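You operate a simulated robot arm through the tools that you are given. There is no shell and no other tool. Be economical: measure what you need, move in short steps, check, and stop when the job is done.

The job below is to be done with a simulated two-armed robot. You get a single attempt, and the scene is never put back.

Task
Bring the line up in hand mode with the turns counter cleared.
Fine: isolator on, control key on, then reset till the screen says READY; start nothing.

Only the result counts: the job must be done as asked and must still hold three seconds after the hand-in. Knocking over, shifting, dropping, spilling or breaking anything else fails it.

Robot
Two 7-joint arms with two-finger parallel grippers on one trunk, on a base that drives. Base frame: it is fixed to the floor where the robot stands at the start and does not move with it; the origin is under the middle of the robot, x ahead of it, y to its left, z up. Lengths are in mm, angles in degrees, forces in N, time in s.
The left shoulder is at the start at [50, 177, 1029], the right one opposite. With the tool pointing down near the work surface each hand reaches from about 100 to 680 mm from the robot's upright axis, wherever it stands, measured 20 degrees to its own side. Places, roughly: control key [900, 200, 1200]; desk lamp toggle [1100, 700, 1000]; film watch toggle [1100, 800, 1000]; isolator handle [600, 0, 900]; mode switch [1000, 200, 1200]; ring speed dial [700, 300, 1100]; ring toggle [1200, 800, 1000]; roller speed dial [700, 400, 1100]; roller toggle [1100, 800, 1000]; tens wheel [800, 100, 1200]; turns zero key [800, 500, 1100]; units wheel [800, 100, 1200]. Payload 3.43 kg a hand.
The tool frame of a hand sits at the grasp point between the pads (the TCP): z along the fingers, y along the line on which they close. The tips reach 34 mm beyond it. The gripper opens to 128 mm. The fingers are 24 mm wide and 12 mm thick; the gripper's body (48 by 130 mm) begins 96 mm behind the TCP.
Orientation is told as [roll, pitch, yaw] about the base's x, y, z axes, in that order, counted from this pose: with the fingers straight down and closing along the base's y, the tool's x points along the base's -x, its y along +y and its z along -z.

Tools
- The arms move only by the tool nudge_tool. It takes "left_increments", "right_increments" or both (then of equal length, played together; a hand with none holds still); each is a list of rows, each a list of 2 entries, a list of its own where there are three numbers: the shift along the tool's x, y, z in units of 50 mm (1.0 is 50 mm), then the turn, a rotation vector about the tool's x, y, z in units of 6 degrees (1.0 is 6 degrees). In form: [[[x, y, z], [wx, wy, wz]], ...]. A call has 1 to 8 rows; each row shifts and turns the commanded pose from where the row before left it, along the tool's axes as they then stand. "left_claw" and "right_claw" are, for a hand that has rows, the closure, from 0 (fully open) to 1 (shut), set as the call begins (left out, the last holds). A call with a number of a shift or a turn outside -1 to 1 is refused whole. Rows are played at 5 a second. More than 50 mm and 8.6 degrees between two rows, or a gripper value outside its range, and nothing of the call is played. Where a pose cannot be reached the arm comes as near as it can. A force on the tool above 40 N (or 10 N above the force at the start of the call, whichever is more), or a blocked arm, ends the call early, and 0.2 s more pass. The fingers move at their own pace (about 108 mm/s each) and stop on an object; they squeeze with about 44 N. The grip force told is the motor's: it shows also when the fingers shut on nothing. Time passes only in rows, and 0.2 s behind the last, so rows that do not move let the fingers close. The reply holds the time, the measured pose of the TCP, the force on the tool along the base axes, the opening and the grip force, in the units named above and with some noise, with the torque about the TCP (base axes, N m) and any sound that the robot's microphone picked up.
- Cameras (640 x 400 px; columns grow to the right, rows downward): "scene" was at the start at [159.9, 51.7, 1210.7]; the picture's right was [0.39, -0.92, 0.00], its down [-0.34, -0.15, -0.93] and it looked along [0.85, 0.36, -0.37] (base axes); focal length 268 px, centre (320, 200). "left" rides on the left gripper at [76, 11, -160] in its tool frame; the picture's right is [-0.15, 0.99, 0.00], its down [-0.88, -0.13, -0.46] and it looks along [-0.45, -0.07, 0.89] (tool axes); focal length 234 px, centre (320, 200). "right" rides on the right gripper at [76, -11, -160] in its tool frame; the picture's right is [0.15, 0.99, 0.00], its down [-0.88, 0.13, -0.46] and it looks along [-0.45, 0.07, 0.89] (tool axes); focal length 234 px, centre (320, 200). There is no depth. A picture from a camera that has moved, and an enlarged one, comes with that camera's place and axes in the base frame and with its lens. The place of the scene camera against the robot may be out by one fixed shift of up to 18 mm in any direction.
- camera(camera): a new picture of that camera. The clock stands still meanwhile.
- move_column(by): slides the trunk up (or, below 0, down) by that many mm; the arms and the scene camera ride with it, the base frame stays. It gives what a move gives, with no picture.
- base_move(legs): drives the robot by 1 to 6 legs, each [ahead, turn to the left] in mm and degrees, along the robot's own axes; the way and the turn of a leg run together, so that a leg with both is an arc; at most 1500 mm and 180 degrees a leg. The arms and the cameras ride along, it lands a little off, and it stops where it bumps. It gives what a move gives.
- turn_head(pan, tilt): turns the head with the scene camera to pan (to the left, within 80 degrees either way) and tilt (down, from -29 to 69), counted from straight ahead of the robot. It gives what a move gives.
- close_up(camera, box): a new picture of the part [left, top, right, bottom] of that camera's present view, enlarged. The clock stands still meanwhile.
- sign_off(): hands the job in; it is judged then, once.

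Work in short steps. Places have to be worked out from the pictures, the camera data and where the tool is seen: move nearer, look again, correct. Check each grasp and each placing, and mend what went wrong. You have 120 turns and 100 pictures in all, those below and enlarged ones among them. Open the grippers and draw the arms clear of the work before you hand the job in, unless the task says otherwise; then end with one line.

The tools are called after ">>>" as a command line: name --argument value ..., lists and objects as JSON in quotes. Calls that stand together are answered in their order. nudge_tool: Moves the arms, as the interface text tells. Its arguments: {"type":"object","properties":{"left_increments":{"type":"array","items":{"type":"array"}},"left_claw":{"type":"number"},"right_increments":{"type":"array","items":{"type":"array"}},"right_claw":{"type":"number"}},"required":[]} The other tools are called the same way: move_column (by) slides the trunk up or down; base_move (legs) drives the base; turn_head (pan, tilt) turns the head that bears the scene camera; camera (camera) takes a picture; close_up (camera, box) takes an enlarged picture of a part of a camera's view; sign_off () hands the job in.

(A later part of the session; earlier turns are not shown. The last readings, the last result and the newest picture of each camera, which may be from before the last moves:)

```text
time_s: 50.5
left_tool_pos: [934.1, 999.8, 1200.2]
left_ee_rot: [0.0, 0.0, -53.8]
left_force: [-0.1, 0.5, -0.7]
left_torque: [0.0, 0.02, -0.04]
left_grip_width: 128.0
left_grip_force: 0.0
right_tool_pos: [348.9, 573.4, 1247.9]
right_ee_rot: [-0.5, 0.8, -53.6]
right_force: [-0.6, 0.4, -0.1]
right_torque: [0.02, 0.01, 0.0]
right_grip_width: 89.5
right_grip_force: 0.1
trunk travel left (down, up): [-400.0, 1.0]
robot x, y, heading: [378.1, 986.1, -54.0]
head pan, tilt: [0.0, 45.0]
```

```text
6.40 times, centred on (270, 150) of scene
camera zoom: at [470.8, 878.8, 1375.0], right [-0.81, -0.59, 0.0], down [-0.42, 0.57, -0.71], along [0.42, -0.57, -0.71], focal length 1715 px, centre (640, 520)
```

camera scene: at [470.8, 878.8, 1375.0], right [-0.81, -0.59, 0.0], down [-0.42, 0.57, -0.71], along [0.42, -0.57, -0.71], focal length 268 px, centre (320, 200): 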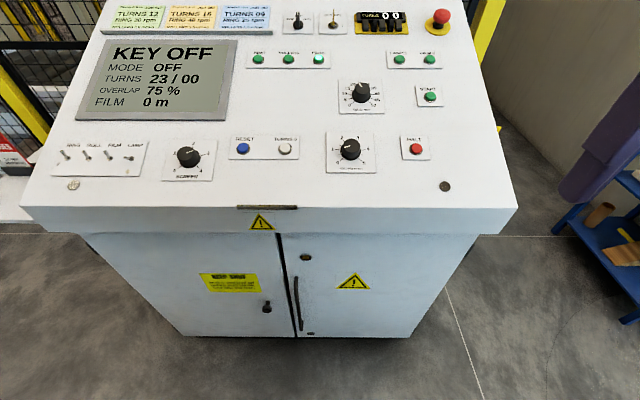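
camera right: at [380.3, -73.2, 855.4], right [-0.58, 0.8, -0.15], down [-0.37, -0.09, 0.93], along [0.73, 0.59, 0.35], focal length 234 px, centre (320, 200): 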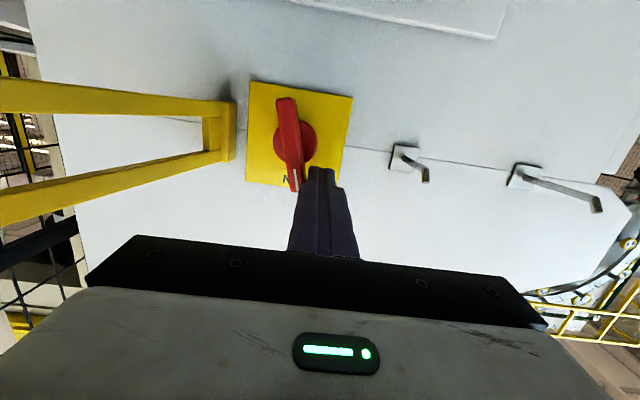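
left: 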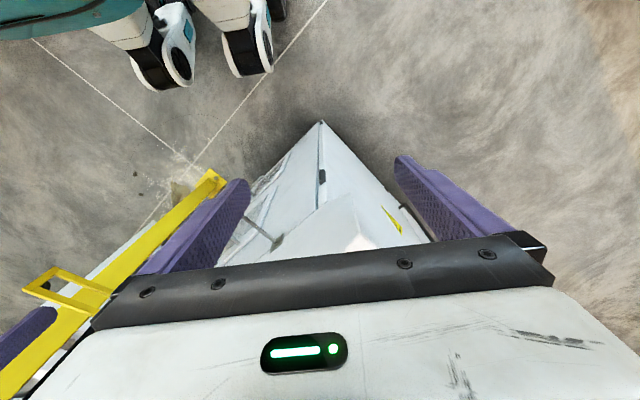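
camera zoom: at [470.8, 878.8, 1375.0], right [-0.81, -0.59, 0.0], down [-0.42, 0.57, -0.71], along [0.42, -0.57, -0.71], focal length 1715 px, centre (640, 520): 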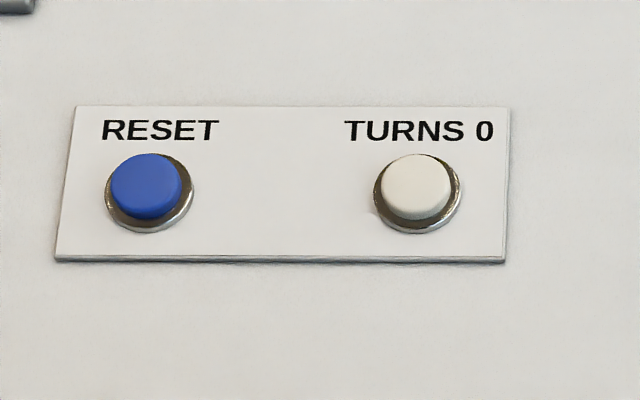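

Key: from 0 (up) clockwise 90° to I. Mode: lever from OFF to HAND (left). I drive nearer by 200 mm, correcting heading, and look down for clearance.

>>> base_move --legs '[[200, -1.3]]'

>>> turn_head --pan 0 --tilt 69

>>> camera --camera "scene"

```text
time_s: 52.1
left_tool_pos: [1050.2, 821.9, 1199.4]
left_ee_rot: [0.1, 0.0, -55.3]
left_force: [-0.2, -0.4, 0.4]
left_torque: [0.03, -0.03, -0.01]
left_grip_width: 128.1
left_grip_force: 0.1
right_tool_pos: [454.8, 411.4, 1247.8]
right_ee_rot: [-0.3, 0.9, -55.1]
right_force: [0.6, 0.4, -0.6]
right_torque: [-0.02, 0.02, 0.01]
right_grip_width: 89.5
right_grip_force: 0.0
trunk travel left (down, up): [-400.0, 1.0]
robot x, y, heading: [493.8, 825.9, -55.8]
head pan, tilt: [0.0, 45.0]
```

```text
time_s: 53.0
left_tool_pos: [1049.0, 820.9, 1200.9]
left_ee_rot: [0.0, 0.0, -55.4]
left_force: [-0.1, -0.7, -0.3]
left_torque: [0.01, -0.04, 0.01]
left_grip_width: 128.2
left_grip_force: 0.0
right_tool_pos: [453.9, 412.6, 1246.8]
right_ee_rot: [-0.4, 0.8, -55.1]
right_force: [0.2, -1.8, 0.0]
right_torque: [-0.01, 0.0, -0.01]
right_grip_width: 89.4
right_grip_force: 0.1
trunk travel left (down, up): [-400.0, 1.0]
robot x, y, heading: [493.3, 825.0, -55.1]
head pan, tilt: [0.0, 68.8]
```

```text
66 pictures are left
camera scene: at [568.4, 734.9, 1346.2], right [-0.82, -0.57, 0.0], down [-0.53, 0.77, -0.36], along [0.21, -0.3, -0.93], focal length 268 px, centre (320, 200)
```

scene: 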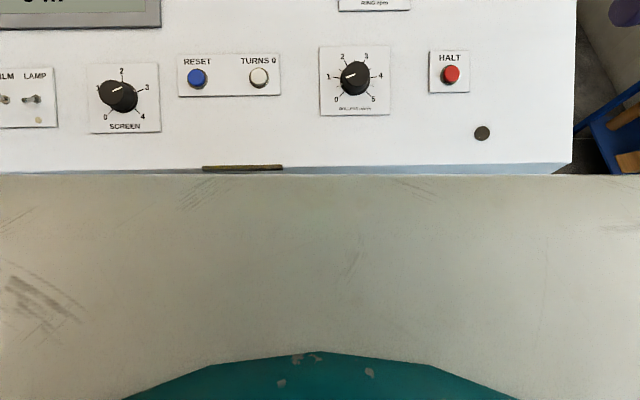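

The lower half is probably my own chest close to the lens; I check with a smaller tilt.

>>> turn_head --pan 0 --tilt 50

>>> camera --camera "scene"

```text
time_s: 53.8
left_tool_pos: [1048.1, 821.5, 1199.7]
left_ee_rot: [-0.1, 0.0, -55.5]
left_force: [0.1, -0.4, -0.5]
left_torque: [0.04, 0.02, 0.01]
left_grip_width: 128.1
left_grip_force: 0.1
right_tool_pos: [453.6, 411.6, 1248.5]
right_ee_rot: [-0.5, 0.7, -55.1]
right_force: [0.1, -0.8, 0.1]
right_torque: [-0.03, 0.02, -0.02]
right_grip_width: 89.6
right_grip_force: 0.0
trunk travel left (down, up): [-400.0, 1.0]
robot x, y, heading: [491.2, 824.9, -55.6]
head pan, tilt: [0.0, 50.0]
```

```text
65 pictures are left
camera scene: at [580.3, 717.6, 1368.0], right [-0.82, -0.57, 0.0], down [-0.43, 0.63, -0.64], along [0.36, -0.53, -0.77], focal length 268 px, centre (320, 200)
```

scene: 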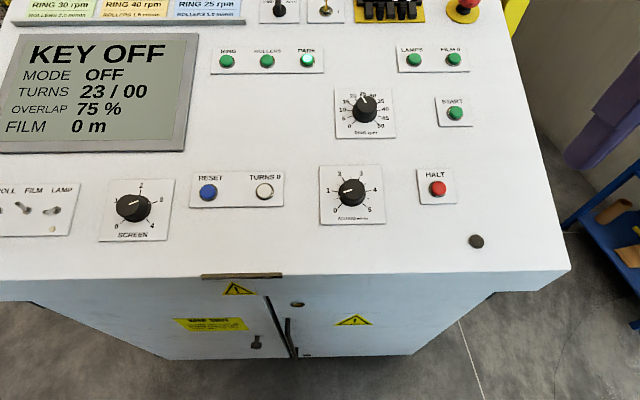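

Base and column clearances are fine (base front <219 mm from axis, cabinet at 369). I advance another 115 mm.

>>> base_move --legs '[[115, 0]]'

>>> turn_head --pan 5 --tilt 28

>>> nudge_tool --left_increments '[[[0, -1, 0], [0, -1, 0]], [[0, -1, 0], [0, -1, 0]], [[0, -1, 0], [0, -1, 0]], [[0, -1, -0.1], [0, -0.9, 0]], [[-0.9, 0, -0.3], [0, 0, 0]], [[-0.9, 0, -0.3], [0, 0, 0]]]' --left_claw 0.5

>>> camera --camera "scene"

```text
time_s: 54.9
left_tool_pos: [1073.5, 785.3, 1199.1]
left_ee_rot: [-0.1, -0.1, -55.4]
left_force: [-0.3, 0.4, 0.5]
left_torque: [-0.07, -0.07, 0.02]
left_grip_width: 127.9
left_grip_force: 0.0
right_tool_pos: [479.0, 373.2, 1248.0]
right_ee_rot: [-0.4, 0.8, -55.0]
right_force: [-1.1, 0.0, -0.2]
right_torque: [-0.04, -0.06, 0.0]
right_grip_width: 89.8
right_grip_force: 0.0
trunk travel left (down, up): [-400.0, 1.0]
robot x, y, heading: [515.9, 784.5, -55.3]
head pan, tilt: [0.0, 50.0]
stopped in leg 1: the robot was blocked; the commanded pose is now the measured one
```

```text
time_s: 55.7
left_tool_pos: [1075.7, 782.8, 1199.0]
left_ee_rot: [-0.1, 0.0, -55.2]
left_force: [-0.2, 0.4, 0.2]
left_torque: [-0.01, -0.02, 0.01]
left_grip_width: 128.0
left_grip_force: 0.0
right_tool_pos: [481.4, 372.1, 1246.8]
right_ee_rot: [-0.4, 1.1, -55.1]
right_force: [0.1, -0.2, 0.0]
right_torque: [-0.03, 0.03, 0.0]
right_grip_width: 89.8
right_grip_force: 0.1
trunk travel left (down, up): [-400.0, 1.0]
robot x, y, heading: [515.9, 782.8, -55.2]
head pan, tilt: [5.0, 28.0]
```

```text
refused: row 4 steps farther than a row can; nothing moved
```

```text
64 pictures are left
camera scene: at [621.0, 671.2, 1400.8], right [-0.77, -0.64, 0.0], down [-0.3, 0.36, -0.88], along [0.56, -0.68, -0.47], focal length 268 px, centre (320, 200)
```

scene: 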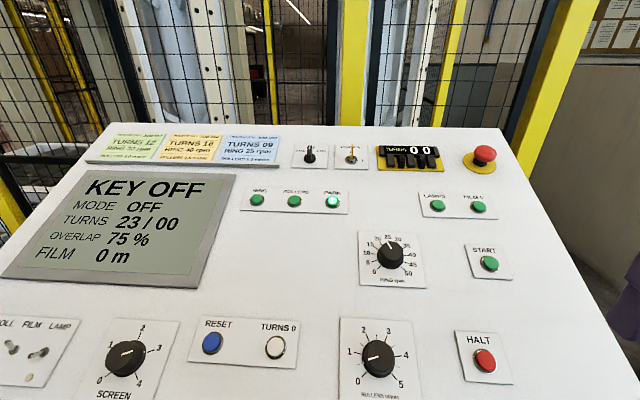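

The base touched at 50 mm; I back off 12 mm. The key is then ~740 mm ahead; with the tilted hand it should still be reachable. Then bring the left hand over the desk, tilted 23°.

>>> base_move --legs '[[-12, 0]]'

>>> nudge_tool --left_increments '[[[0, -0.95, 0], [0, -1, 0]], [[0, -0.95, 0], [0, -1, 0]], [[0, -0.95, 0], [0, -1, 0]], [[0, -0.95, 0], [0, -0.9, 0]], [[0, -0.95, 0], [0, 0, 0]], [[-0.9, 0, -0.3], [0, 0, 0]], [[-0.9, 0, -0.3], [0, 0, 0]]]' --left_claw 0.5

>>> camera --camera "left"

>>> camera --camera "scene"

```text
time_s: 56.5
left_tool_pos: [1069.1, 793.0, 1198.8]
left_ee_rot: [-0.1, 0.0, -55.2]
left_force: [0.3, 0.4, -0.2]
left_torque: [-0.02, 0.02, 0.0]
left_grip_width: 128.0
left_grip_force: 0.0
right_tool_pos: [473.6, 381.0, 1247.3]
right_ee_rot: [-0.4, 1.1, -55.1]
right_force: [0.0, 1.1, -0.3]
right_torque: [-0.02, -0.04, -0.02]
right_grip_width: 89.7
right_grip_force: 0.0
trunk travel left (down, up): [-400.0, 1.0]
robot x, y, heading: [510.8, 793.9, -55.2]
head pan, tilt: [5.0, 28.0]
```

```text
time_s: 58.1
left_tool_pos: [912.0, 598.3, 1263.0]
left_ee_rot: [-0.1, -23.2, -55.3]
left_force: [0.5, 0.1, -0.3]
left_torque: [0.04, 0.0, -0.01]
left_grip_width: 64.0
left_grip_force: 0.0
right_tool_pos: [474.4, 380.3, 1246.5]
right_ee_rot: [-0.4, 1.1, -55.0]
right_force: [-0.2, -0.5, 0.4]
right_torque: [0.03, -0.01, 0.0]
right_grip_width: 89.7
right_grip_force: 0.0
trunk travel left (down, up): [-400.0, 1.0]
robot x, y, heading: [512.1, 794.7, -55.2]
head pan, tilt: [5.0, 28.0]
```

```text
63 pictures are left
camera left: at [845.0, 712.6, 1381.1], right [0.89, 0.45, 0.06], down [0.25, -0.59, 0.77], along [0.38, -0.67, -0.64], focal length 234 px, centre (320, 200)
```

left: 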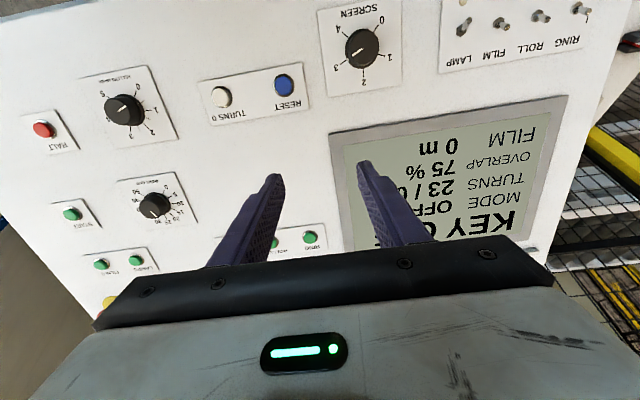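

```text
62 pictures are left
camera scene: at [613.9, 679.6, 1400.6], right [-0.77, -0.64, 0.0], down [-0.3, 0.36, -0.88], along [0.56, -0.68, -0.47], focal length 268 px, centre (320, 200)
```

scene: 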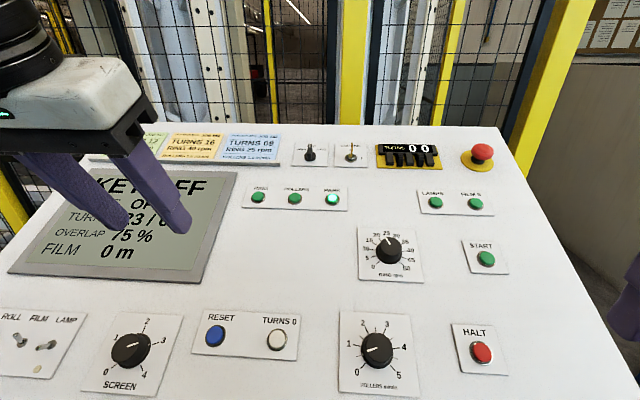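

Tool axes now match the desk (−x up the slope, z into the desk). I move the left hand to about 200 mm above the key and look.

>>> nudge_tool --left_increments '[[[-0.74, -0.53, 0], [0, 0, 0]], [[-0.74, -0.53, 0], [0, 0, 0]], [[-0.74, -0.53, 0], [0, 0, 0]], [[-0.74, -0.53, 0], [0, 0, 0]], [[-0.74, -0.53, 0.1], [0, 0, 0]], [[-0.74, -0.53, 0.2], [0, 0, 0]], [[-0.74, -0.53, 0.3], [0, 0, 0]], [[-0.74, -0.53, 0.3], [0, 0, 0]]]' --left_claw 0.6

>>> camera --camera "left"

>>> camera --camera "scene"

```text
time_s: 59.9
left_tool_pos: [909.1, 483.6, 1304.8]
left_ee_rot: [-0.3, -23.3, -54.9]
left_force: [0.0, -0.2, 0.7]
left_torque: [-0.01, 0.03, -0.01]
left_grip_width: 50.9
left_grip_force: 0.0
left hand out of reach, approached as far as the arm can: row 3, 4, 5, 6, 7, 8
right_tool_pos: [473.0, 380.4, 1247.8]
right_ee_rot: [-0.4, 0.9, -55.2]
right_force: [-0.3, 0.3, 0.4]
right_torque: [-0.02, 0.02, -0.01]
right_grip_width: 89.5
right_grip_force: 0.0
trunk travel left (down, up): [-400.0, 1.0]
robot x, y, heading: [514.6, 792.4, -55.1]
head pan, tilt: [5.0, 28.0]
```

```text
61 pictures are left
camera left: at [842.5, 597.0, 1423.0], right [0.89, 0.46, 0.05], down [0.26, -0.59, 0.77], along [0.38, -0.67, -0.64], focal length 234 px, centre (320, 200)
```

left: 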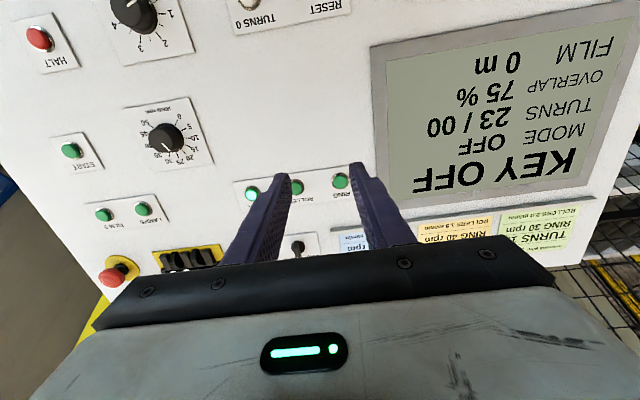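

```text
60 pictures are left
camera scene: at [614.3, 680.8, 1400.8], right [-0.77, -0.64, 0.0], down [-0.3, 0.36, -0.88], along [0.56, -0.68, -0.47], focal length 268 px, centre (320, 200)
```

scene: 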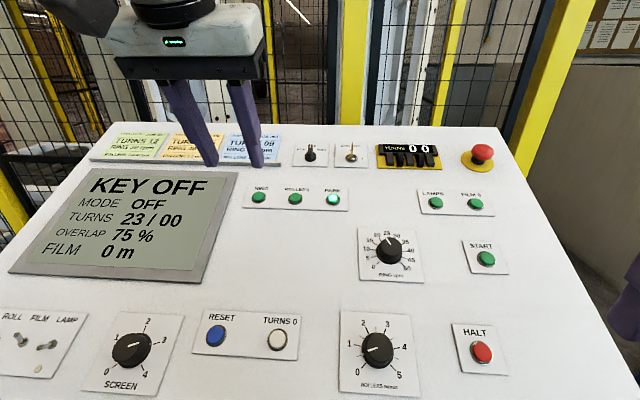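

The arm stalled at a joint limit, likely from height. I test: down 60 mm, then up the slope again.

>>> nudge_tool --left_increments '[[[0, 0, 0.8], [0, 0, 0]], [[0, 0, 0.6], [0, 0, 0]], [[-0.9, 0, 0.2], [0, 0, 0]], [[-0.9, 0, 0.2], [0, 0, 0]]]'

```text
time_s: 60.9
left_tool_pos: [963.4, 439.1, 1242.7]
left_ee_rot: [-0.2, -23.3, -55.2]
left_force: [-0.7, 0.5, 0.2]
left_torque: [-0.01, -0.02, -0.02]
left_grip_width: 51.2
left_grip_force: 0.1
left hand out of reach, approached as far as the arm can: row 3, 4
right_tool_pos: [474.3, 382.4, 1247.1]
right_ee_rot: [-0.3, 1.0, -55.1]
right_force: [-0.1, -0.7, -0.3]
right_torque: [-0.02, 0.01, -0.03]
right_grip_width: 89.6
right_grip_force: 0.0
trunk travel left (down, up): [-400.0, 1.0]
robot x, y, heading: [512.3, 793.3, -55.5]
head pan, tilt: [5.0, 28.0]
```

Reach extends if the hand points more forward. I pitch the left hand to about 60° in place, then advance with closed fingers toward the mode switch area.

>>> nudge_tool --left_increments '[[[0, 0, 0], [0, -1, 0]], [[0, 0, 0], [0, -1, 0]], [[0, 0, 0], [0, -1, 0]], [[0, 0, 0], [0, -1, 0]], [[0, 0, 0], [0, -1, 0]], [[0, 0, 0], [0, -1, 0]]]' --left_claw 1

>>> nudge_tool --left_increments '[[[-0.45, 0, 0.6], [0, 0, 0]], [[-0.4, 0, 0.6], [0, 0, 0]]]'

>>> camera --camera "left"

>>> camera --camera "scene"

```text
time_s: 62.3
left_tool_pos: [964.9, 437.2, 1245.8]
left_ee_rot: [-0.2, -59.5, -55.1]
left_force: [-0.3, 0.1, -0.1]
left_torque: [0.01, 0.02, -0.02]
left_grip_width: 0.0
left_grip_force: 33.1
right_tool_pos: [473.5, 380.8, 1248.1]
right_ee_rot: [-0.4, 1.0, -55.1]
right_force: [-0.5, -0.5, 0.8]
right_torque: [-0.03, -0.01, 0.0]
right_grip_width: 89.7
right_grip_force: 0.0
trunk travel left (down, up): [-400.0, 1.0]
robot x, y, heading: [511.5, 795.6, -55.2]
head pan, tilt: [5.0, 28.0]
```

```text
time_s: 62.9
left_tool_pos: [1008.3, 375.1, 1248.2]
left_ee_rot: [-0.1, -59.2, -55.1]
left_force: [-0.7, 0.1, -0.2]
left_torque: [0.01, -0.01, -0.02]
left_grip_width: 0.2
left_grip_force: 32.6
right_tool_pos: [474.9, 380.9, 1247.0]
right_ee_rot: [-0.4, 1.1, -55.1]
right_force: [0.9, 0.2, 0.3]
right_torque: [-0.04, 0.04, 0.01]
right_grip_width: 89.8
right_grip_force: 0.1
trunk travel left (down, up): [-400.0, 1.0]
robot x, y, heading: [513.9, 788.8, -55.3]
head pan, tilt: [5.0, 28.0]
```

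```text
59 pictures are left
camera left: at [916.9, 524.6, 1267.7], right [0.86, 0.5, 0.12], down [-0.07, -0.12, 0.99], along [0.51, -0.86, -0.07], focal length 234 px, centre (320, 200)
```

left: 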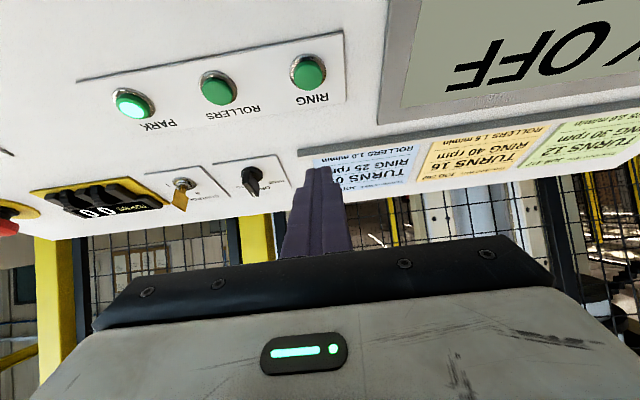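

```text
58 pictures are left
camera scene: at [615.5, 680.2, 1400.6], right [-0.77, -0.64, 0.0], down [-0.3, 0.36, -0.88], along [0.56, -0.68, -0.47], focal length 268 px, centre (320, 200)
```

scene: 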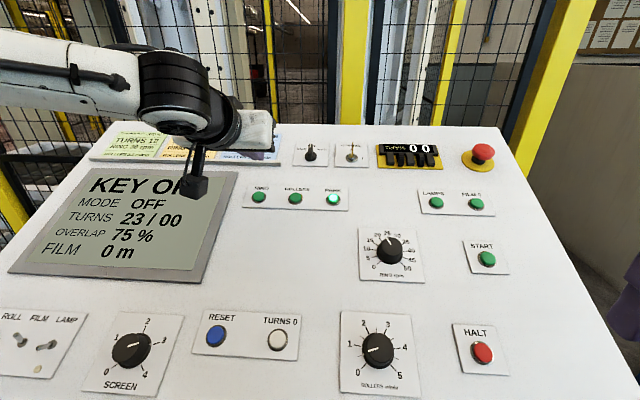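

Reach works in this pitch. Hand camera gives mode at (ahead 948, lat −380, z 1200) and key at (ahead 854). I zoom to see the lever and key shape.

>>> close_up --camera "left" --box '[130, 150, 330, 260]'

>>> close_up --camera "scene" --box '[280, 130, 380, 180]'

```text
3.20 times, centred on (230, 205) of left
camera zoom: at [916.9, 524.6, 1267.7], right [0.86, 0.5, 0.12], down [-0.07, -0.12, 0.99], along [0.51, -0.86, -0.07], focal length 749 px, centre (608, 184)
```

zoom: 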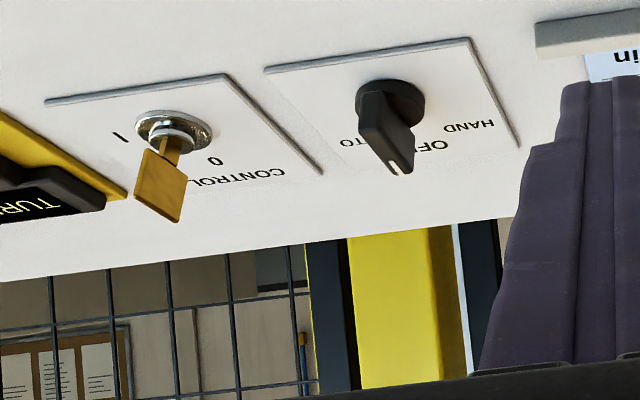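

```text
6.40 times, centred on (330, 155) of scene
camera zoom: at [615.5, 680.2, 1400.6], right [-0.77, -0.64, 0.0], down [-0.3, 0.36, -0.88], along [0.56, -0.68, -0.47], focal length 1715 px, centre (256, 488)
```

zoom: 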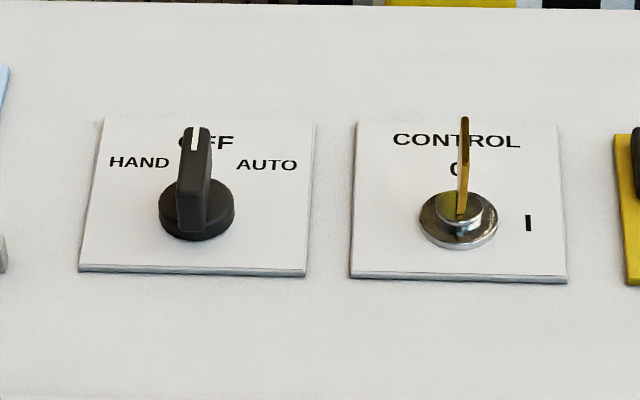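

Plan for the mode lever: push its near half to the right with closed fingertips. First move to the left of the lever at stand-off, then in.

>>> nudge_tool --left_increments '[[[0, -0.63, 0], [0, 0, 0]], [[0, -0.63, 0], [0, 0, 0]], [[-0.13, 0, 0.4], [0, 0, 0]], [[-0.13, 0, 0.4], [0, 0, 0]]]'

>>> camera --camera "left"

>>> close_up --camera "scene" --box '[240, 110, 400, 200]'

```text
time_s: 63.9
left_tool_pos: [960.7, 356.5, 1245.9]
left_ee_rot: [-0.2, -59.3, -55.0]
left_force: [-0.5, 0.4, -0.3]
left_torque: [0.01, 0.01, 0.0]
left_grip_width: 0.2
left_grip_force: 33.5
left hand out of reach, approached as far as the arm can: row 2, 3, 4
right_tool_pos: [473.8, 381.6, 1247.8]
right_ee_rot: [-0.4, 1.0, -55.2]
right_force: [-0.7, -0.3, -0.5]
right_torque: [-0.03, 0.0, -0.01]
right_grip_width: 89.6
right_grip_force: 0.0
trunk travel left (down, up): [-400.0, 1.0]
robot x, y, heading: [512.2, 795.4, -55.4]
head pan, tilt: [5.0, 28.0]
```

```text
55 pictures are left
camera left: at [868.8, 505.0, 1264.6], right [0.86, 0.5, 0.12], down [-0.07, -0.12, 0.99], along [0.51, -0.86, -0.07], focal length 234 px, centre (320, 200)
```

left: 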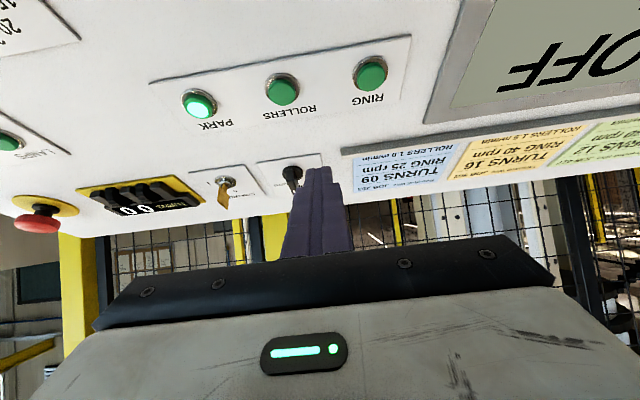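

```text
4.00 times, centred on (320, 155) of scene
camera zoom: at [614.4, 680.9, 1400.8], right [-0.77, -0.64, 0.0], down [-0.3, 0.36, -0.88], along [0.56, -0.68, -0.47], focal length 1072 px, centre (320, 380)
```

zoom: 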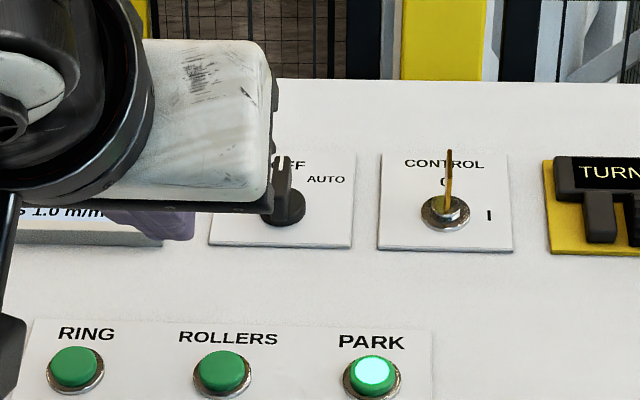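

The left arm cannot cross inward; the arms like targets ~20° outward. I retract the left hand and turn the base 30° left so that the right hand can take key and mode.

>>> nudge_tool --left_increments '[[[0, 0.5, -0.8], [0, 0, 0]], [[0, 0.5, -0.8], [0, 0, 0]], [[0, 0.5, -0.8], [0, 1, 0]], [[0, 0.5, -0.8], [0, 1, 0]], [[0, 0.5, -0.6], [0, 1, 0]], [[0, 0.5, -0.3], [0, 1, 0]], [[0, 0, 0], [0, 1, 0]], [[0, 0, 0], [0, 1, 0]]]'

>>> base_move --legs '[[0, 30]]'

>>> turn_head --pan -35 --tilt 30

>>> camera --camera "scene"

```text
time_s: 65.7
left_tool_pos: [988.9, 577.0, 1363.6]
left_ee_rot: [-0.2, -23.2, -55.3]
left_force: [-1.0, -0.2, -0.4]
left_torque: [-0.02, 0.01, 0.0]
left_grip_width: 0.0
left_grip_force: 33.4
right_tool_pos: [474.7, 380.8, 1247.8]
right_ee_rot: [-0.4, 1.2, -55.1]
right_force: [-0.2, 0.3, -0.3]
right_torque: [0.03, 0.02, 0.01]
right_grip_width: 89.1
right_grip_force: 0.1
trunk travel left (down, up): [-400.0, 1.0]
robot x, y, heading: [510.7, 793.1, -55.3]
head pan, tilt: [5.0, 28.0]
```

```text
time_s: 67.5
left_tool_pos: [1032.7, 843.5, 1363.9]
left_ee_rot: [-0.1, -23.3, -25.4]
left_force: [0.1, -0.7, -0.1]
left_torque: [0.0, 0.0, 0.0]
left_grip_width: 0.1
left_grip_force: 33.0
right_tool_pos: [685.2, 417.0, 1246.7]
right_ee_rot: [-0.3, 1.0, -25.3]
right_force: [-0.1, -0.1, 0.5]
right_torque: [0.01, -0.01, 0.01]
right_grip_width: 89.5
right_grip_force: 0.1
trunk travel left (down, up): [-400.0, 1.0]
robot x, y, heading: [513.3, 792.1, -25.4]
head pan, tilt: [5.0, 28.0]
```

```text
time_s: 68.6
left_tool_pos: [1032.3, 843.3, 1363.2]
left_ee_rot: [0.0, -23.3, -25.4]
left_force: [0.0, 0.1, 0.0]
left_torque: [0.01, -0.01, -0.03]
left_grip_width: 0.0
left_grip_force: 32.6
right_tool_pos: [683.7, 417.9, 1246.9]
right_ee_rot: [-0.4, 1.0, -25.3]
right_force: [-0.1, -0.2, -0.7]
right_torque: [0.01, -0.01, 0.01]
right_grip_width: 89.4
right_grip_force: 0.1
trunk travel left (down, up): [-400.0, 1.0]
robot x, y, heading: [511.9, 793.5, -25.4]
head pan, tilt: [-35.0, 30.0]
```

```text
53 pictures are left
camera scene: at [624.0, 699.6, 1397.6], right [-0.87, -0.49, 0.0], down [-0.25, 0.44, -0.87], along [0.43, -0.75, -0.5], focal length 268 px, centre (320, 200)
```

scene: 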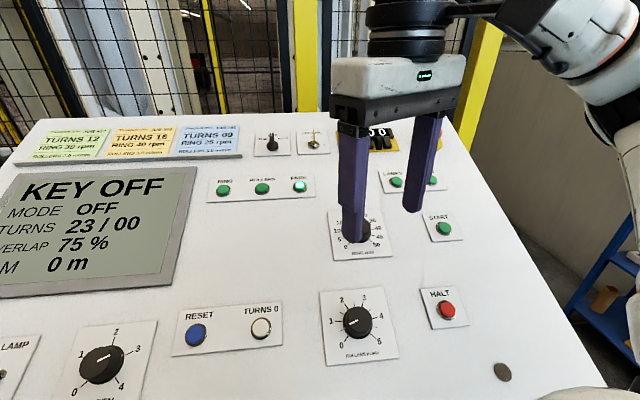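

No bump. I yaw the right hand back to the desk axes (+30° about its z) and tilt it 23°, raising slightly.

>>> nudge_tool --right_increments '[[[0, 0, -0.2], [0, 0, 1]], [[0, 0, -0.2], [0, 0, 1]], [[0, 0, -0.2], [0, 0, 1]], [[0, 0, 0], [0, 0, 1]], [[0, 0, 0], [0, 0, 1]]]' --right_claw 0.6

>>> nudge_tool --right_increments '[[[0, 0, 0], [0, -1, 0]], [[0, 0, 0], [0, -1, 0]], [[0, 0, 0], [0, -1, 0]], [[0, 0, 0], [0, -1, 0]], [[-0.8, 0.3, 0], [0, 0, 0]], [[-0.8, 0.3, 0], [0, 0, 0]], [[-0.8, 0.3, 0], [0, 0, 0]]]'

```text
time_s: 69.8
left_tool_pos: [1033.0, 843.6, 1363.1]
left_ee_rot: [-0.1, -23.3, -25.4]
left_force: [0.1, 0.1, -0.4]
left_torque: [-0.01, 0.0, 0.02]
left_grip_width: 0.1
left_grip_force: 32.6
right_tool_pos: [683.9, 416.0, 1275.8]
right_ee_rot: [-0.9, 0.8, -55.4]
right_force: [0.7, -0.5, 0.2]
right_torque: [-0.03, 0.01, 0.02]
right_grip_width: 51.4
right_grip_force: 0.0
trunk travel left (down, up): [-400.0, 1.0]
robot x, y, heading: [507.4, 796.0, -25.7]
head pan, tilt: [-35.0, 30.0]
```

```text
time_s: 71.4
left_tool_pos: [1033.8, 843.7, 1362.2]
left_ee_rot: [-0.2, -23.1, -25.4]
left_force: [1.0, 0.4, -1.2]
left_torque: [0.02, 0.0, 0.0]
left_grip_width: 0.4
left_grip_force: 33.2
right_tool_pos: [785.2, 350.8, 1323.8]
right_ee_rot: [-1.0, -23.2, -54.9]
right_force: [0.0, -0.4, -0.2]
right_torque: [0.0, 0.01, 0.0]
right_grip_width: 51.2
right_grip_force: 0.0
trunk travel left (down, up): [-400.0, 1.0]
robot x, y, heading: [514.1, 792.4, -25.6]
head pan, tilt: [-35.0, 30.0]
```

Reach is good so far (ahead 846, lat −156). I continue toward 110 mm above the key.

>>> nudge_tool --right_increments '[[[0, 0.1, 0.7], [0, 0, 0]], [[-0.6, 0, 0.4], [0, 0, 0]], [[-0.8, 0, 0.3], [0, 0, 0]], [[-0.8, 0, 0.2], [0, 0, 0]], [[-0.8, 0, 0.1], [0, 0, 0]]]'

>>> camera --camera "right"

>>> camera --camera "scene"

```text
time_s: 72.6
left_tool_pos: [1033.2, 842.7, 1365.1]
left_ee_rot: [-0.1, -23.2, -25.3]
left_force: [-0.1, -0.2, -1.8]
left_torque: [-0.02, 0.02, 0.0]
left_grip_width: 0.0
left_grip_force: 33.2
right_tool_pos: [887.2, 215.1, 1305.2]
right_ee_rot: [-1.1, -23.4, -54.8]
right_force: [-0.8, 0.0, 0.2]
right_torque: [0.02, 0.01, -0.01]
right_grip_width: 51.4
right_grip_force: 0.0
trunk travel left (down, up): [-400.0, 1.0]
robot x, y, heading: [511.7, 793.1, -25.6]
head pan, tilt: [-35.0, 30.0]
```

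```text
52 pictures are left
camera right: at [803.1, 317.1, 1421.4], right [0.73, 0.67, -0.07], down [0.48, -0.43, 0.76], along [0.48, -0.6, -0.64], focal length 234 px, centre (320, 200)
```

right: 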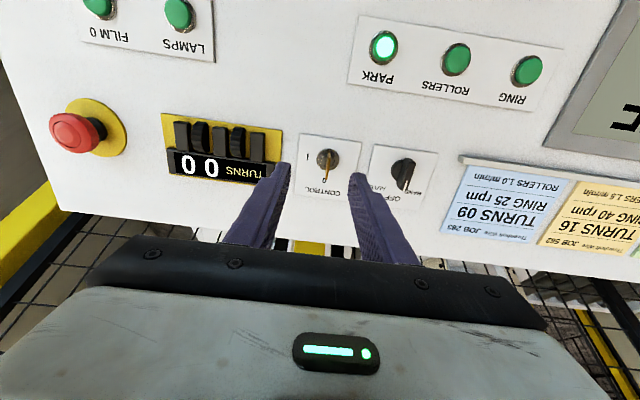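

```text
51 pictures are left
camera scene: at [624.7, 699.6, 1397.5], right [-0.87, -0.49, 0.0], down [-0.25, 0.44, -0.87], along [0.43, -0.75, -0.5], focal length 268 px, centre (320, 200)
```

scene: 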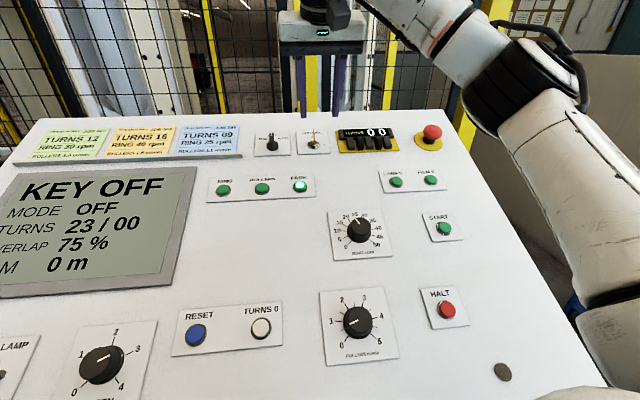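

Right arm reaches fine. I zoom to localise the key precisely.

>>> close_up --camera "right" --box '[270, 120, 450, 230]'

```text
3.56 times, centred on (360, 175) of right
camera zoom: at [803.1, 317.1, 1421.4], right [0.73, 0.67, -0.07], down [0.48, -0.43, 0.76], along [0.48, -0.6, -0.64], focal length 833 px, centre (178, 289)
```

zoom: 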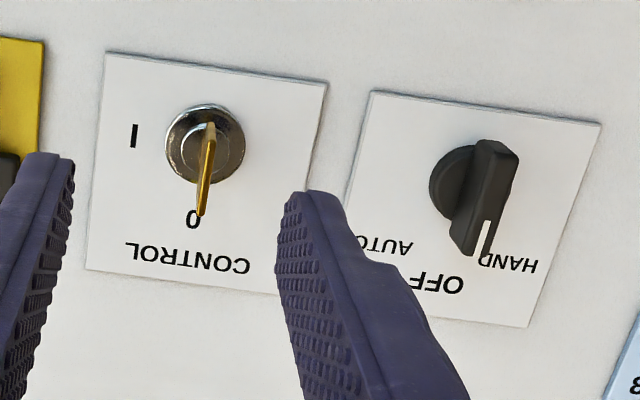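

Key at (ahead 858, lat −380, z 1200). The TCP is 8 mm low on the slope and ~5 mm right; I correct and descend 40 mm, then look.

>>> nudge_tool --right_increments '[[[-0.17, 0.1, 0.2], [0, 0, 0]], [[0, 0, 0.6], [0, 0, 0]]]'

>>> close_up --camera "right" --box '[220, 100, 420, 240]'

>>> close_up --camera "scene" --box '[240, 60, 400, 160]'

```text
time_s: 73.2
left_tool_pos: [1031.8, 842.1, 1363.1]
left_ee_rot: [-0.1, -23.3, -25.4]
left_force: [-0.2, -0.1, -0.6]
left_torque: [0.0, 0.02, 0.02]
left_grip_width: 0.0
left_grip_force: 33.4
right_tool_pos: [904.8, 197.3, 1272.0]
right_ee_rot: [-0.9, -23.3, -54.9]
right_force: [0.4, -0.7, 1.2]
right_torque: [0.01, -0.02, -0.01]
right_grip_width: 51.4
right_grip_force: 0.1
trunk travel left (down, up): [-400.0, 1.0]
robot x, y, heading: [510.2, 793.7, -25.5]
head pan, tilt: [-35.0, 30.0]
```

```text
2.86 times, centred on (320, 170) of right
camera zoom: at [820.3, 299.4, 1387.5], right [0.74, 0.67, -0.07], down [0.47, -0.44, 0.76], along [0.48, -0.6, -0.64], focal length 669 px, centre (320, 286)
```

zoom: 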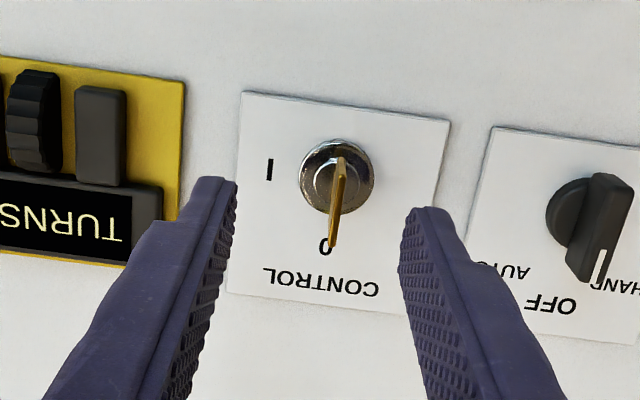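

```text
4.00 times, centred on (320, 110) of scene
camera zoom: at [623.9, 698.6, 1397.5], right [-0.87, -0.49, 0.0], down [-0.25, 0.44, -0.87], along [0.43, -0.75, -0.5], focal length 1072 px, centre (320, 560)
```

zoom: 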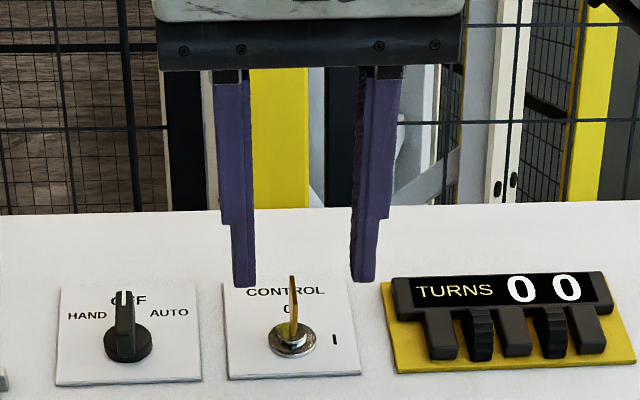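

Centred on the key at h≈78. I lower 23 mm and close.

>>> nudge_tool --right_increments '[[[0, 0, 0.46], [0, 0, 0]]]'

>>> nudge_tool --right_increments '[[[0, 0, 0], [0, 0, 0]], [[0, 0, 0], [0, 0, 0]], [[0, 0, 0], [0, 0, 0]]]' --right_claw 1

>>> close_up --camera "right" --box '[220, 100, 420, 240]'

>>> close_up --camera "scene" --box '[240, 60, 400, 160]'

```text
time_s: 73.6
left_tool_pos: [1033.1, 841.0, 1363.6]
left_ee_rot: [-0.1, -23.2, -25.4]
left_force: [0.2, -0.7, 0.2]
left_torque: [0.04, 0.01, -0.01]
left_grip_width: 0.2
left_grip_force: 32.8
right_tool_pos: [909.2, 187.6, 1249.5]
right_ee_rot: [-1.0, -23.3, -54.9]
right_force: [-0.3, 0.3, -0.3]
right_torque: [0.06, 0.0, 0.02]
right_grip_width: 51.4
right_grip_force: 0.0
trunk travel left (down, up): [-400.0, 1.0]
robot x, y, heading: [511.7, 792.7, -25.7]
head pan, tilt: [-35.0, 30.0]
```

```text
time_s: 74.4
left_tool_pos: [1033.8, 846.0, 1361.6]
left_ee_rot: [-0.2, -23.3, -25.3]
left_force: [0.9, 0.0, 0.2]
left_torque: [0.01, 0.01, -0.02]
left_grip_width: 0.0
left_grip_force: 32.5
right_tool_pos: [912.2, 191.6, 1250.8]
right_ee_rot: [-0.9, -23.5, -54.6]
right_force: [12.9, 8.9, -1.6]
right_torque: [0.27, -0.95, 0.41]
right_grip_width: 2.6
right_grip_force: 37.7
trunk travel left (down, up): [-400.0, 1.0]
robot x, y, heading: [507.5, 792.8, -25.3]
head pan, tilt: [-35.0, 30.0]
```

```text
2.86 times, centred on (320, 170) of right
camera zoom: at [828.3, 295.0, 1366.6], right [0.73, 0.68, -0.07], down [0.48, -0.43, 0.77], along [0.49, -0.59, -0.64], focal length 669 px, centre (320, 286)
```

zoom: 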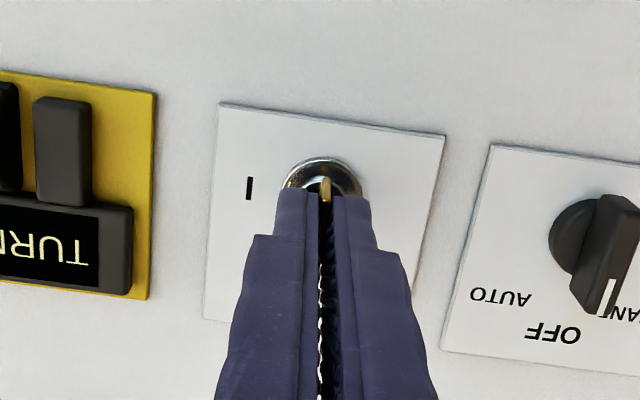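

```text
4.00 times, centred on (320, 110) of scene
camera zoom: at [626.3, 701.1, 1397.5], right [-0.87, -0.49, 0.0], down [-0.25, 0.43, -0.87], along [0.43, -0.75, -0.5], focal length 1072 px, centre (320, 560)
```

zoom: 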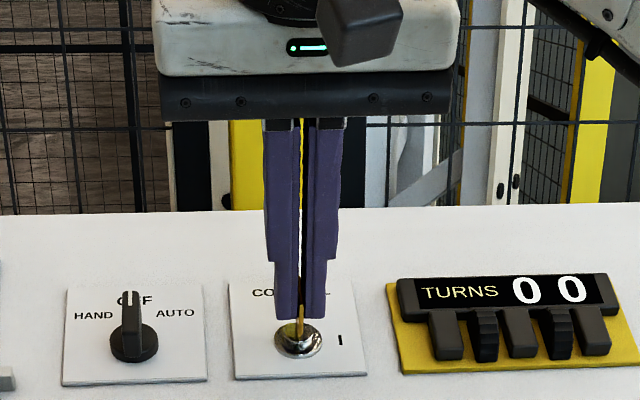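

The key is gripped (2.6 mm) with ~5 mm side strain. I relieve it by shifting left, and start turning clockwise.

>>> nudge_tool --right_increments '[[[0, 0.09, 0], [0, 0, 0]], [[0, 0, 0], [0, 0, 1]], [[0, 0, 0], [0, 0, 1]], [[0, 0, 0], [0, 0, 1]], [[0, 0, 0], [0, 0, 1]], [[0, 0, 0], [0, 0, 1]]]'

```text
time_s: 75.8
left_tool_pos: [1032.7, 842.6, 1363.1]
left_ee_rot: [-0.1, -23.3, -25.4]
left_force: [0.6, -1.1, -0.3]
left_torque: [-0.03, -0.04, 0.03]
left_grip_width: 0.0
left_grip_force: 32.9
right_tool_pos: [912.8, 191.7, 1251.4]
right_ee_rot: [11.4, -20.7, -87.3]
right_force: [6.6, -0.9, 6.8]
right_torque: [1.01, -0.64, 0.47]
right_grip_width: 3.0
right_grip_force: 37.9
trunk travel left (down, up): [-400.0, 1.0]
robot x, y, heading: [510.0, 795.2, -25.5]
head pan, tilt: [-35.0, 30.0]
```

Turning smoothly, force ~10 N. I continue another 48°.

>>> nudge_tool --right_increments '[[[0, 0, 0], [0, 0, 1]], [[0, 0, 0], [0, 0, 1]], [[0, 0, 0], [0, 0, 1]], [[0, 0, 0], [0, 0, 1]], [[0, 0, 0], [0, 0, 1]], [[0, 0, 0], [0, 0, 1]], [[0, 0, 0], [0, 0, 1]], [[0, 0, 0], [0, 0, 1]]]'

>>> camera --camera "scene"

```text
time_s: 77.6
left_tool_pos: [1032.1, 843.5, 1364.2]
left_ee_rot: [-0.1, -23.3, -25.4]
left_force: [-0.5, 0.6, 0.1]
left_torque: [-0.02, -0.02, 0.01]
left_grip_width: 0.0
left_grip_force: 32.4
right_tool_pos: [911.4, 193.6, 1251.9]
right_ee_rot: [22.8, -5.5, -134.3]
right_force: [2.4, -0.9, 7.8]
right_torque: [0.29, -1.27, 0.5]
right_grip_width: 2.7
right_grip_force: 37.5
trunk travel left (down, up): [-400.0, 1.0]
robot x, y, heading: [511.2, 792.9, -25.5]
head pan, tilt: [-35.0, 30.0]
```

```text
45 pictures are left
camera scene: at [623.8, 700.1, 1397.7], right [-0.87, -0.49, 0.0], down [-0.25, 0.43, -0.87], along [0.43, -0.75, -0.5], focal length 268 px, centre (320, 200)
```

scene: 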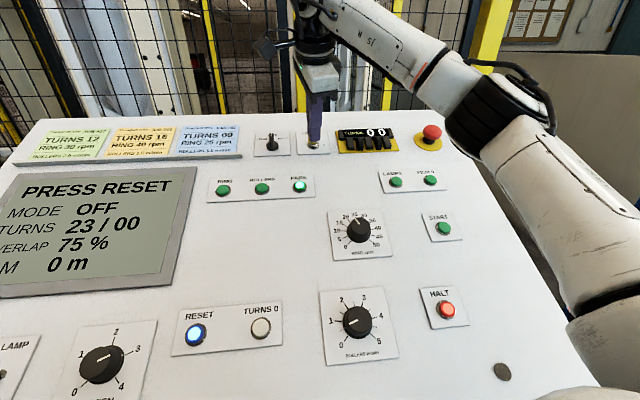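

The screen says PRESS RESET: the control is on. I turn the last 12° to the stop, then release and lift.

>>> nudge_tool --right_increments '[[[0, 0, 0], [0, 0, 1]], [[0, 0, 0], [0, 0, 1]]]'

>>> nudge_tool --right_increments '[[[0, 0, 0], [0, 0, 0]], [[0, 0, -0.5], [0, 0, 0]], [[0, 0, -1], [0, 0, 0]]]' --right_claw 0.7

>>> camera --camera "right"

>>> camera --camera "scene"

```text
time_s: 78.2
left_tool_pos: [1032.9, 842.9, 1363.6]
left_ee_rot: [-0.1, -23.4, -25.5]
left_force: [-0.2, 0.1, 0.8]
left_torque: [0.0, 0.0, -0.01]
left_grip_width: 0.0
left_grip_force: 32.9
right_tool_pos: [911.7, 191.5, 1251.5]
right_ee_rot: [23.4, -0.8, -145.4]
right_force: [1.9, -2.2, 7.8]
right_torque: [-0.12, -1.08, 0.82]
right_grip_width: 2.8
right_grip_force: 37.6
trunk travel left (down, up): [-400.0, 1.0]
robot x, y, heading: [509.7, 796.2, -25.7]
head pan, tilt: [-35.0, 30.0]
```

```text
time_s: 79.0
left_tool_pos: [1032.2, 844.9, 1364.3]
left_ee_rot: [-0.2, -23.3, -25.4]
left_force: [0.5, -0.2, -0.4]
left_torque: [-0.02, -0.03, 0.0]
left_grip_width: 0.0
left_grip_force: 32.7
right_tool_pos: [896.2, 218.7, 1319.2]
right_ee_rot: [23.3, -0.9, -145.3]
right_force: [-0.1, -0.3, -0.7]
right_torque: [0.0, 0.02, 0.03]
right_grip_width: 38.4
right_grip_force: 0.2
trunk travel left (down, up): [-400.0, 1.0]
robot x, y, heading: [514.5, 793.9, -25.7]
head pan, tilt: [-35.0, 30.0]
```

```text
44 pictures are left
camera right: at [917.9, 322.6, 1458.8], right [0.64, -0.66, 0.39], down [-0.75, -0.45, 0.48], along [-0.14, -0.6, -0.78], focal length 234 px, centre (320, 200)
```

right: 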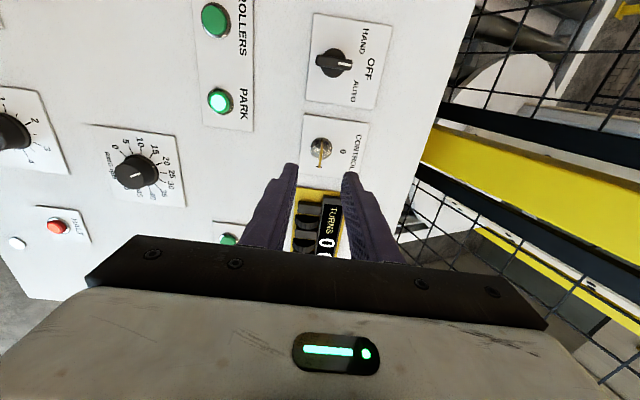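

```text
43 pictures are left
camera scene: at [623.5, 700.8, 1397.7], right [-0.87, -0.49, 0.0], down [-0.25, 0.43, -0.87], along [0.43, -0.75, -0.5], focal length 268 px, centre (320, 200)
```

scene: 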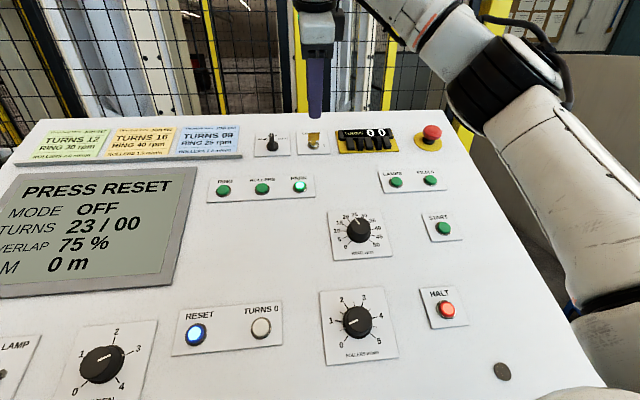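

Key on and released. I rotate the hand back −90° at height.

>>> nudge_tool --right_increments '[[[0, 0, -0.3], [0, 0, -1]], [[0, 0, 0], [0, 0, -1]], [[0, 0, 0], [0, 0, -1]], [[0, 0, 0], [0, 0, -1]], [[0, 0, 0], [0, 0, -1]], [[0, 0, 0], [0, 0, -1]], [[0, 0, 0], [0, 0, -1]], [[0, 0, 0], [0, 0, -1]]]' --right_claw 0.6

>>> nudge_tool --right_increments '[[[0, 0, 0], [0, 0, -1]], [[0, 0, 0], [0, 0, -1]], [[0, 0, 0], [0, 0, -1]], [[0, 0, 0], [0, 0, -1]], [[0, 0, 0], [0, 0, -1]], [[0, 0, 0], [0, 0, -1]], [[0, 0, 0], [0, 0, -1]]]'

>>> nudge_tool --right_increments '[[[0, 0.9, 0], [0, 0, 0]], [[0, 0.9, 0], [0, 0, 0]]]'

>>> close_up --camera "right" --box '[220, 100, 420, 240]'

```text
time_s: 80.8
left_tool_pos: [1031.8, 843.6, 1363.5]
left_ee_rot: [0.0, -23.3, -25.4]
left_force: [-0.1, 0.9, 0.2]
left_torque: [-0.03, -0.04, -0.02]
left_grip_width: 0.0
left_grip_force: 33.4
right_tool_pos: [892.8, 221.7, 1333.4]
right_ee_rot: [15.2, -17.7, -99.4]
right_force: [0.0, -0.2, 0.4]
right_torque: [0.0, 0.0, 0.01]
right_grip_width: 51.3
right_grip_force: 0.0
trunk travel left (down, up): [-400.0, 1.0]
robot x, y, heading: [511.7, 794.4, -25.4]
head pan, tilt: [-35.0, 30.0]
```

```text
time_s: 82.4
left_tool_pos: [1032.9, 843.7, 1363.8]
left_ee_rot: [0.0, -23.3, -25.4]
left_force: [-0.1, 1.0, -0.4]
left_torque: [-0.01, 0.01, 0.01]
left_grip_width: 0.0
left_grip_force: 32.7
right_tool_pos: [892.4, 223.1, 1332.1]
right_ee_rot: [-1.1, -23.3, -54.7]
right_force: [0.5, -0.6, 0.2]
right_torque: [0.0, 0.01, 0.01]
right_grip_width: 51.3
right_grip_force: 0.0
trunk travel left (down, up): [-400.0, 1.0]
robot x, y, heading: [512.4, 787.9, -25.8]
head pan, tilt: [-35.0, 30.0]
```

```text
time_s: 83.0
left_tool_pos: [1034.2, 844.4, 1363.0]
left_ee_rot: [-0.1, -23.2, -25.4]
left_force: [0.4, -0.5, -0.8]
left_torque: [-0.01, 0.0, 0.01]
left_grip_width: 0.0
left_grip_force: 33.2
right_tool_pos: [967.1, 274.2, 1332.7]
right_ee_rot: [-1.0, -23.3, -54.8]
right_force: [-0.3, -0.2, 1.0]
right_torque: [0.0, 0.0, -0.02]
right_grip_width: 51.2
right_grip_force: 0.0
trunk travel left (down, up): [-400.0, 1.0]
robot x, y, heading: [512.7, 787.6, -25.5]
head pan, tilt: [-35.0, 30.0]
```

```text
2.86 times, centred on (320, 170) of right
camera zoom: at [883.5, 377.6, 1448.7], right [0.74, 0.67, -0.07], down [0.47, -0.43, 0.77], along [0.48, -0.6, -0.64], focal length 669 px, centre (320, 286)
```

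zoom: 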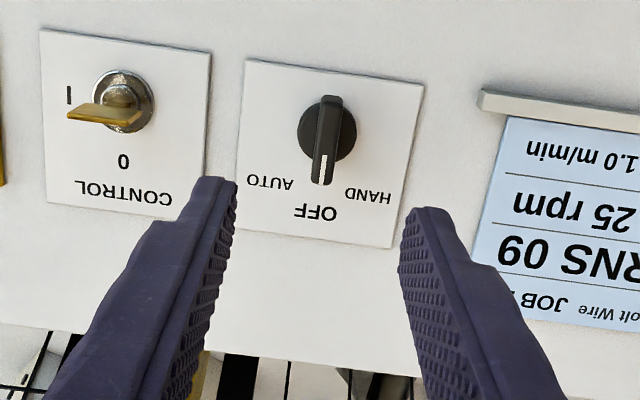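

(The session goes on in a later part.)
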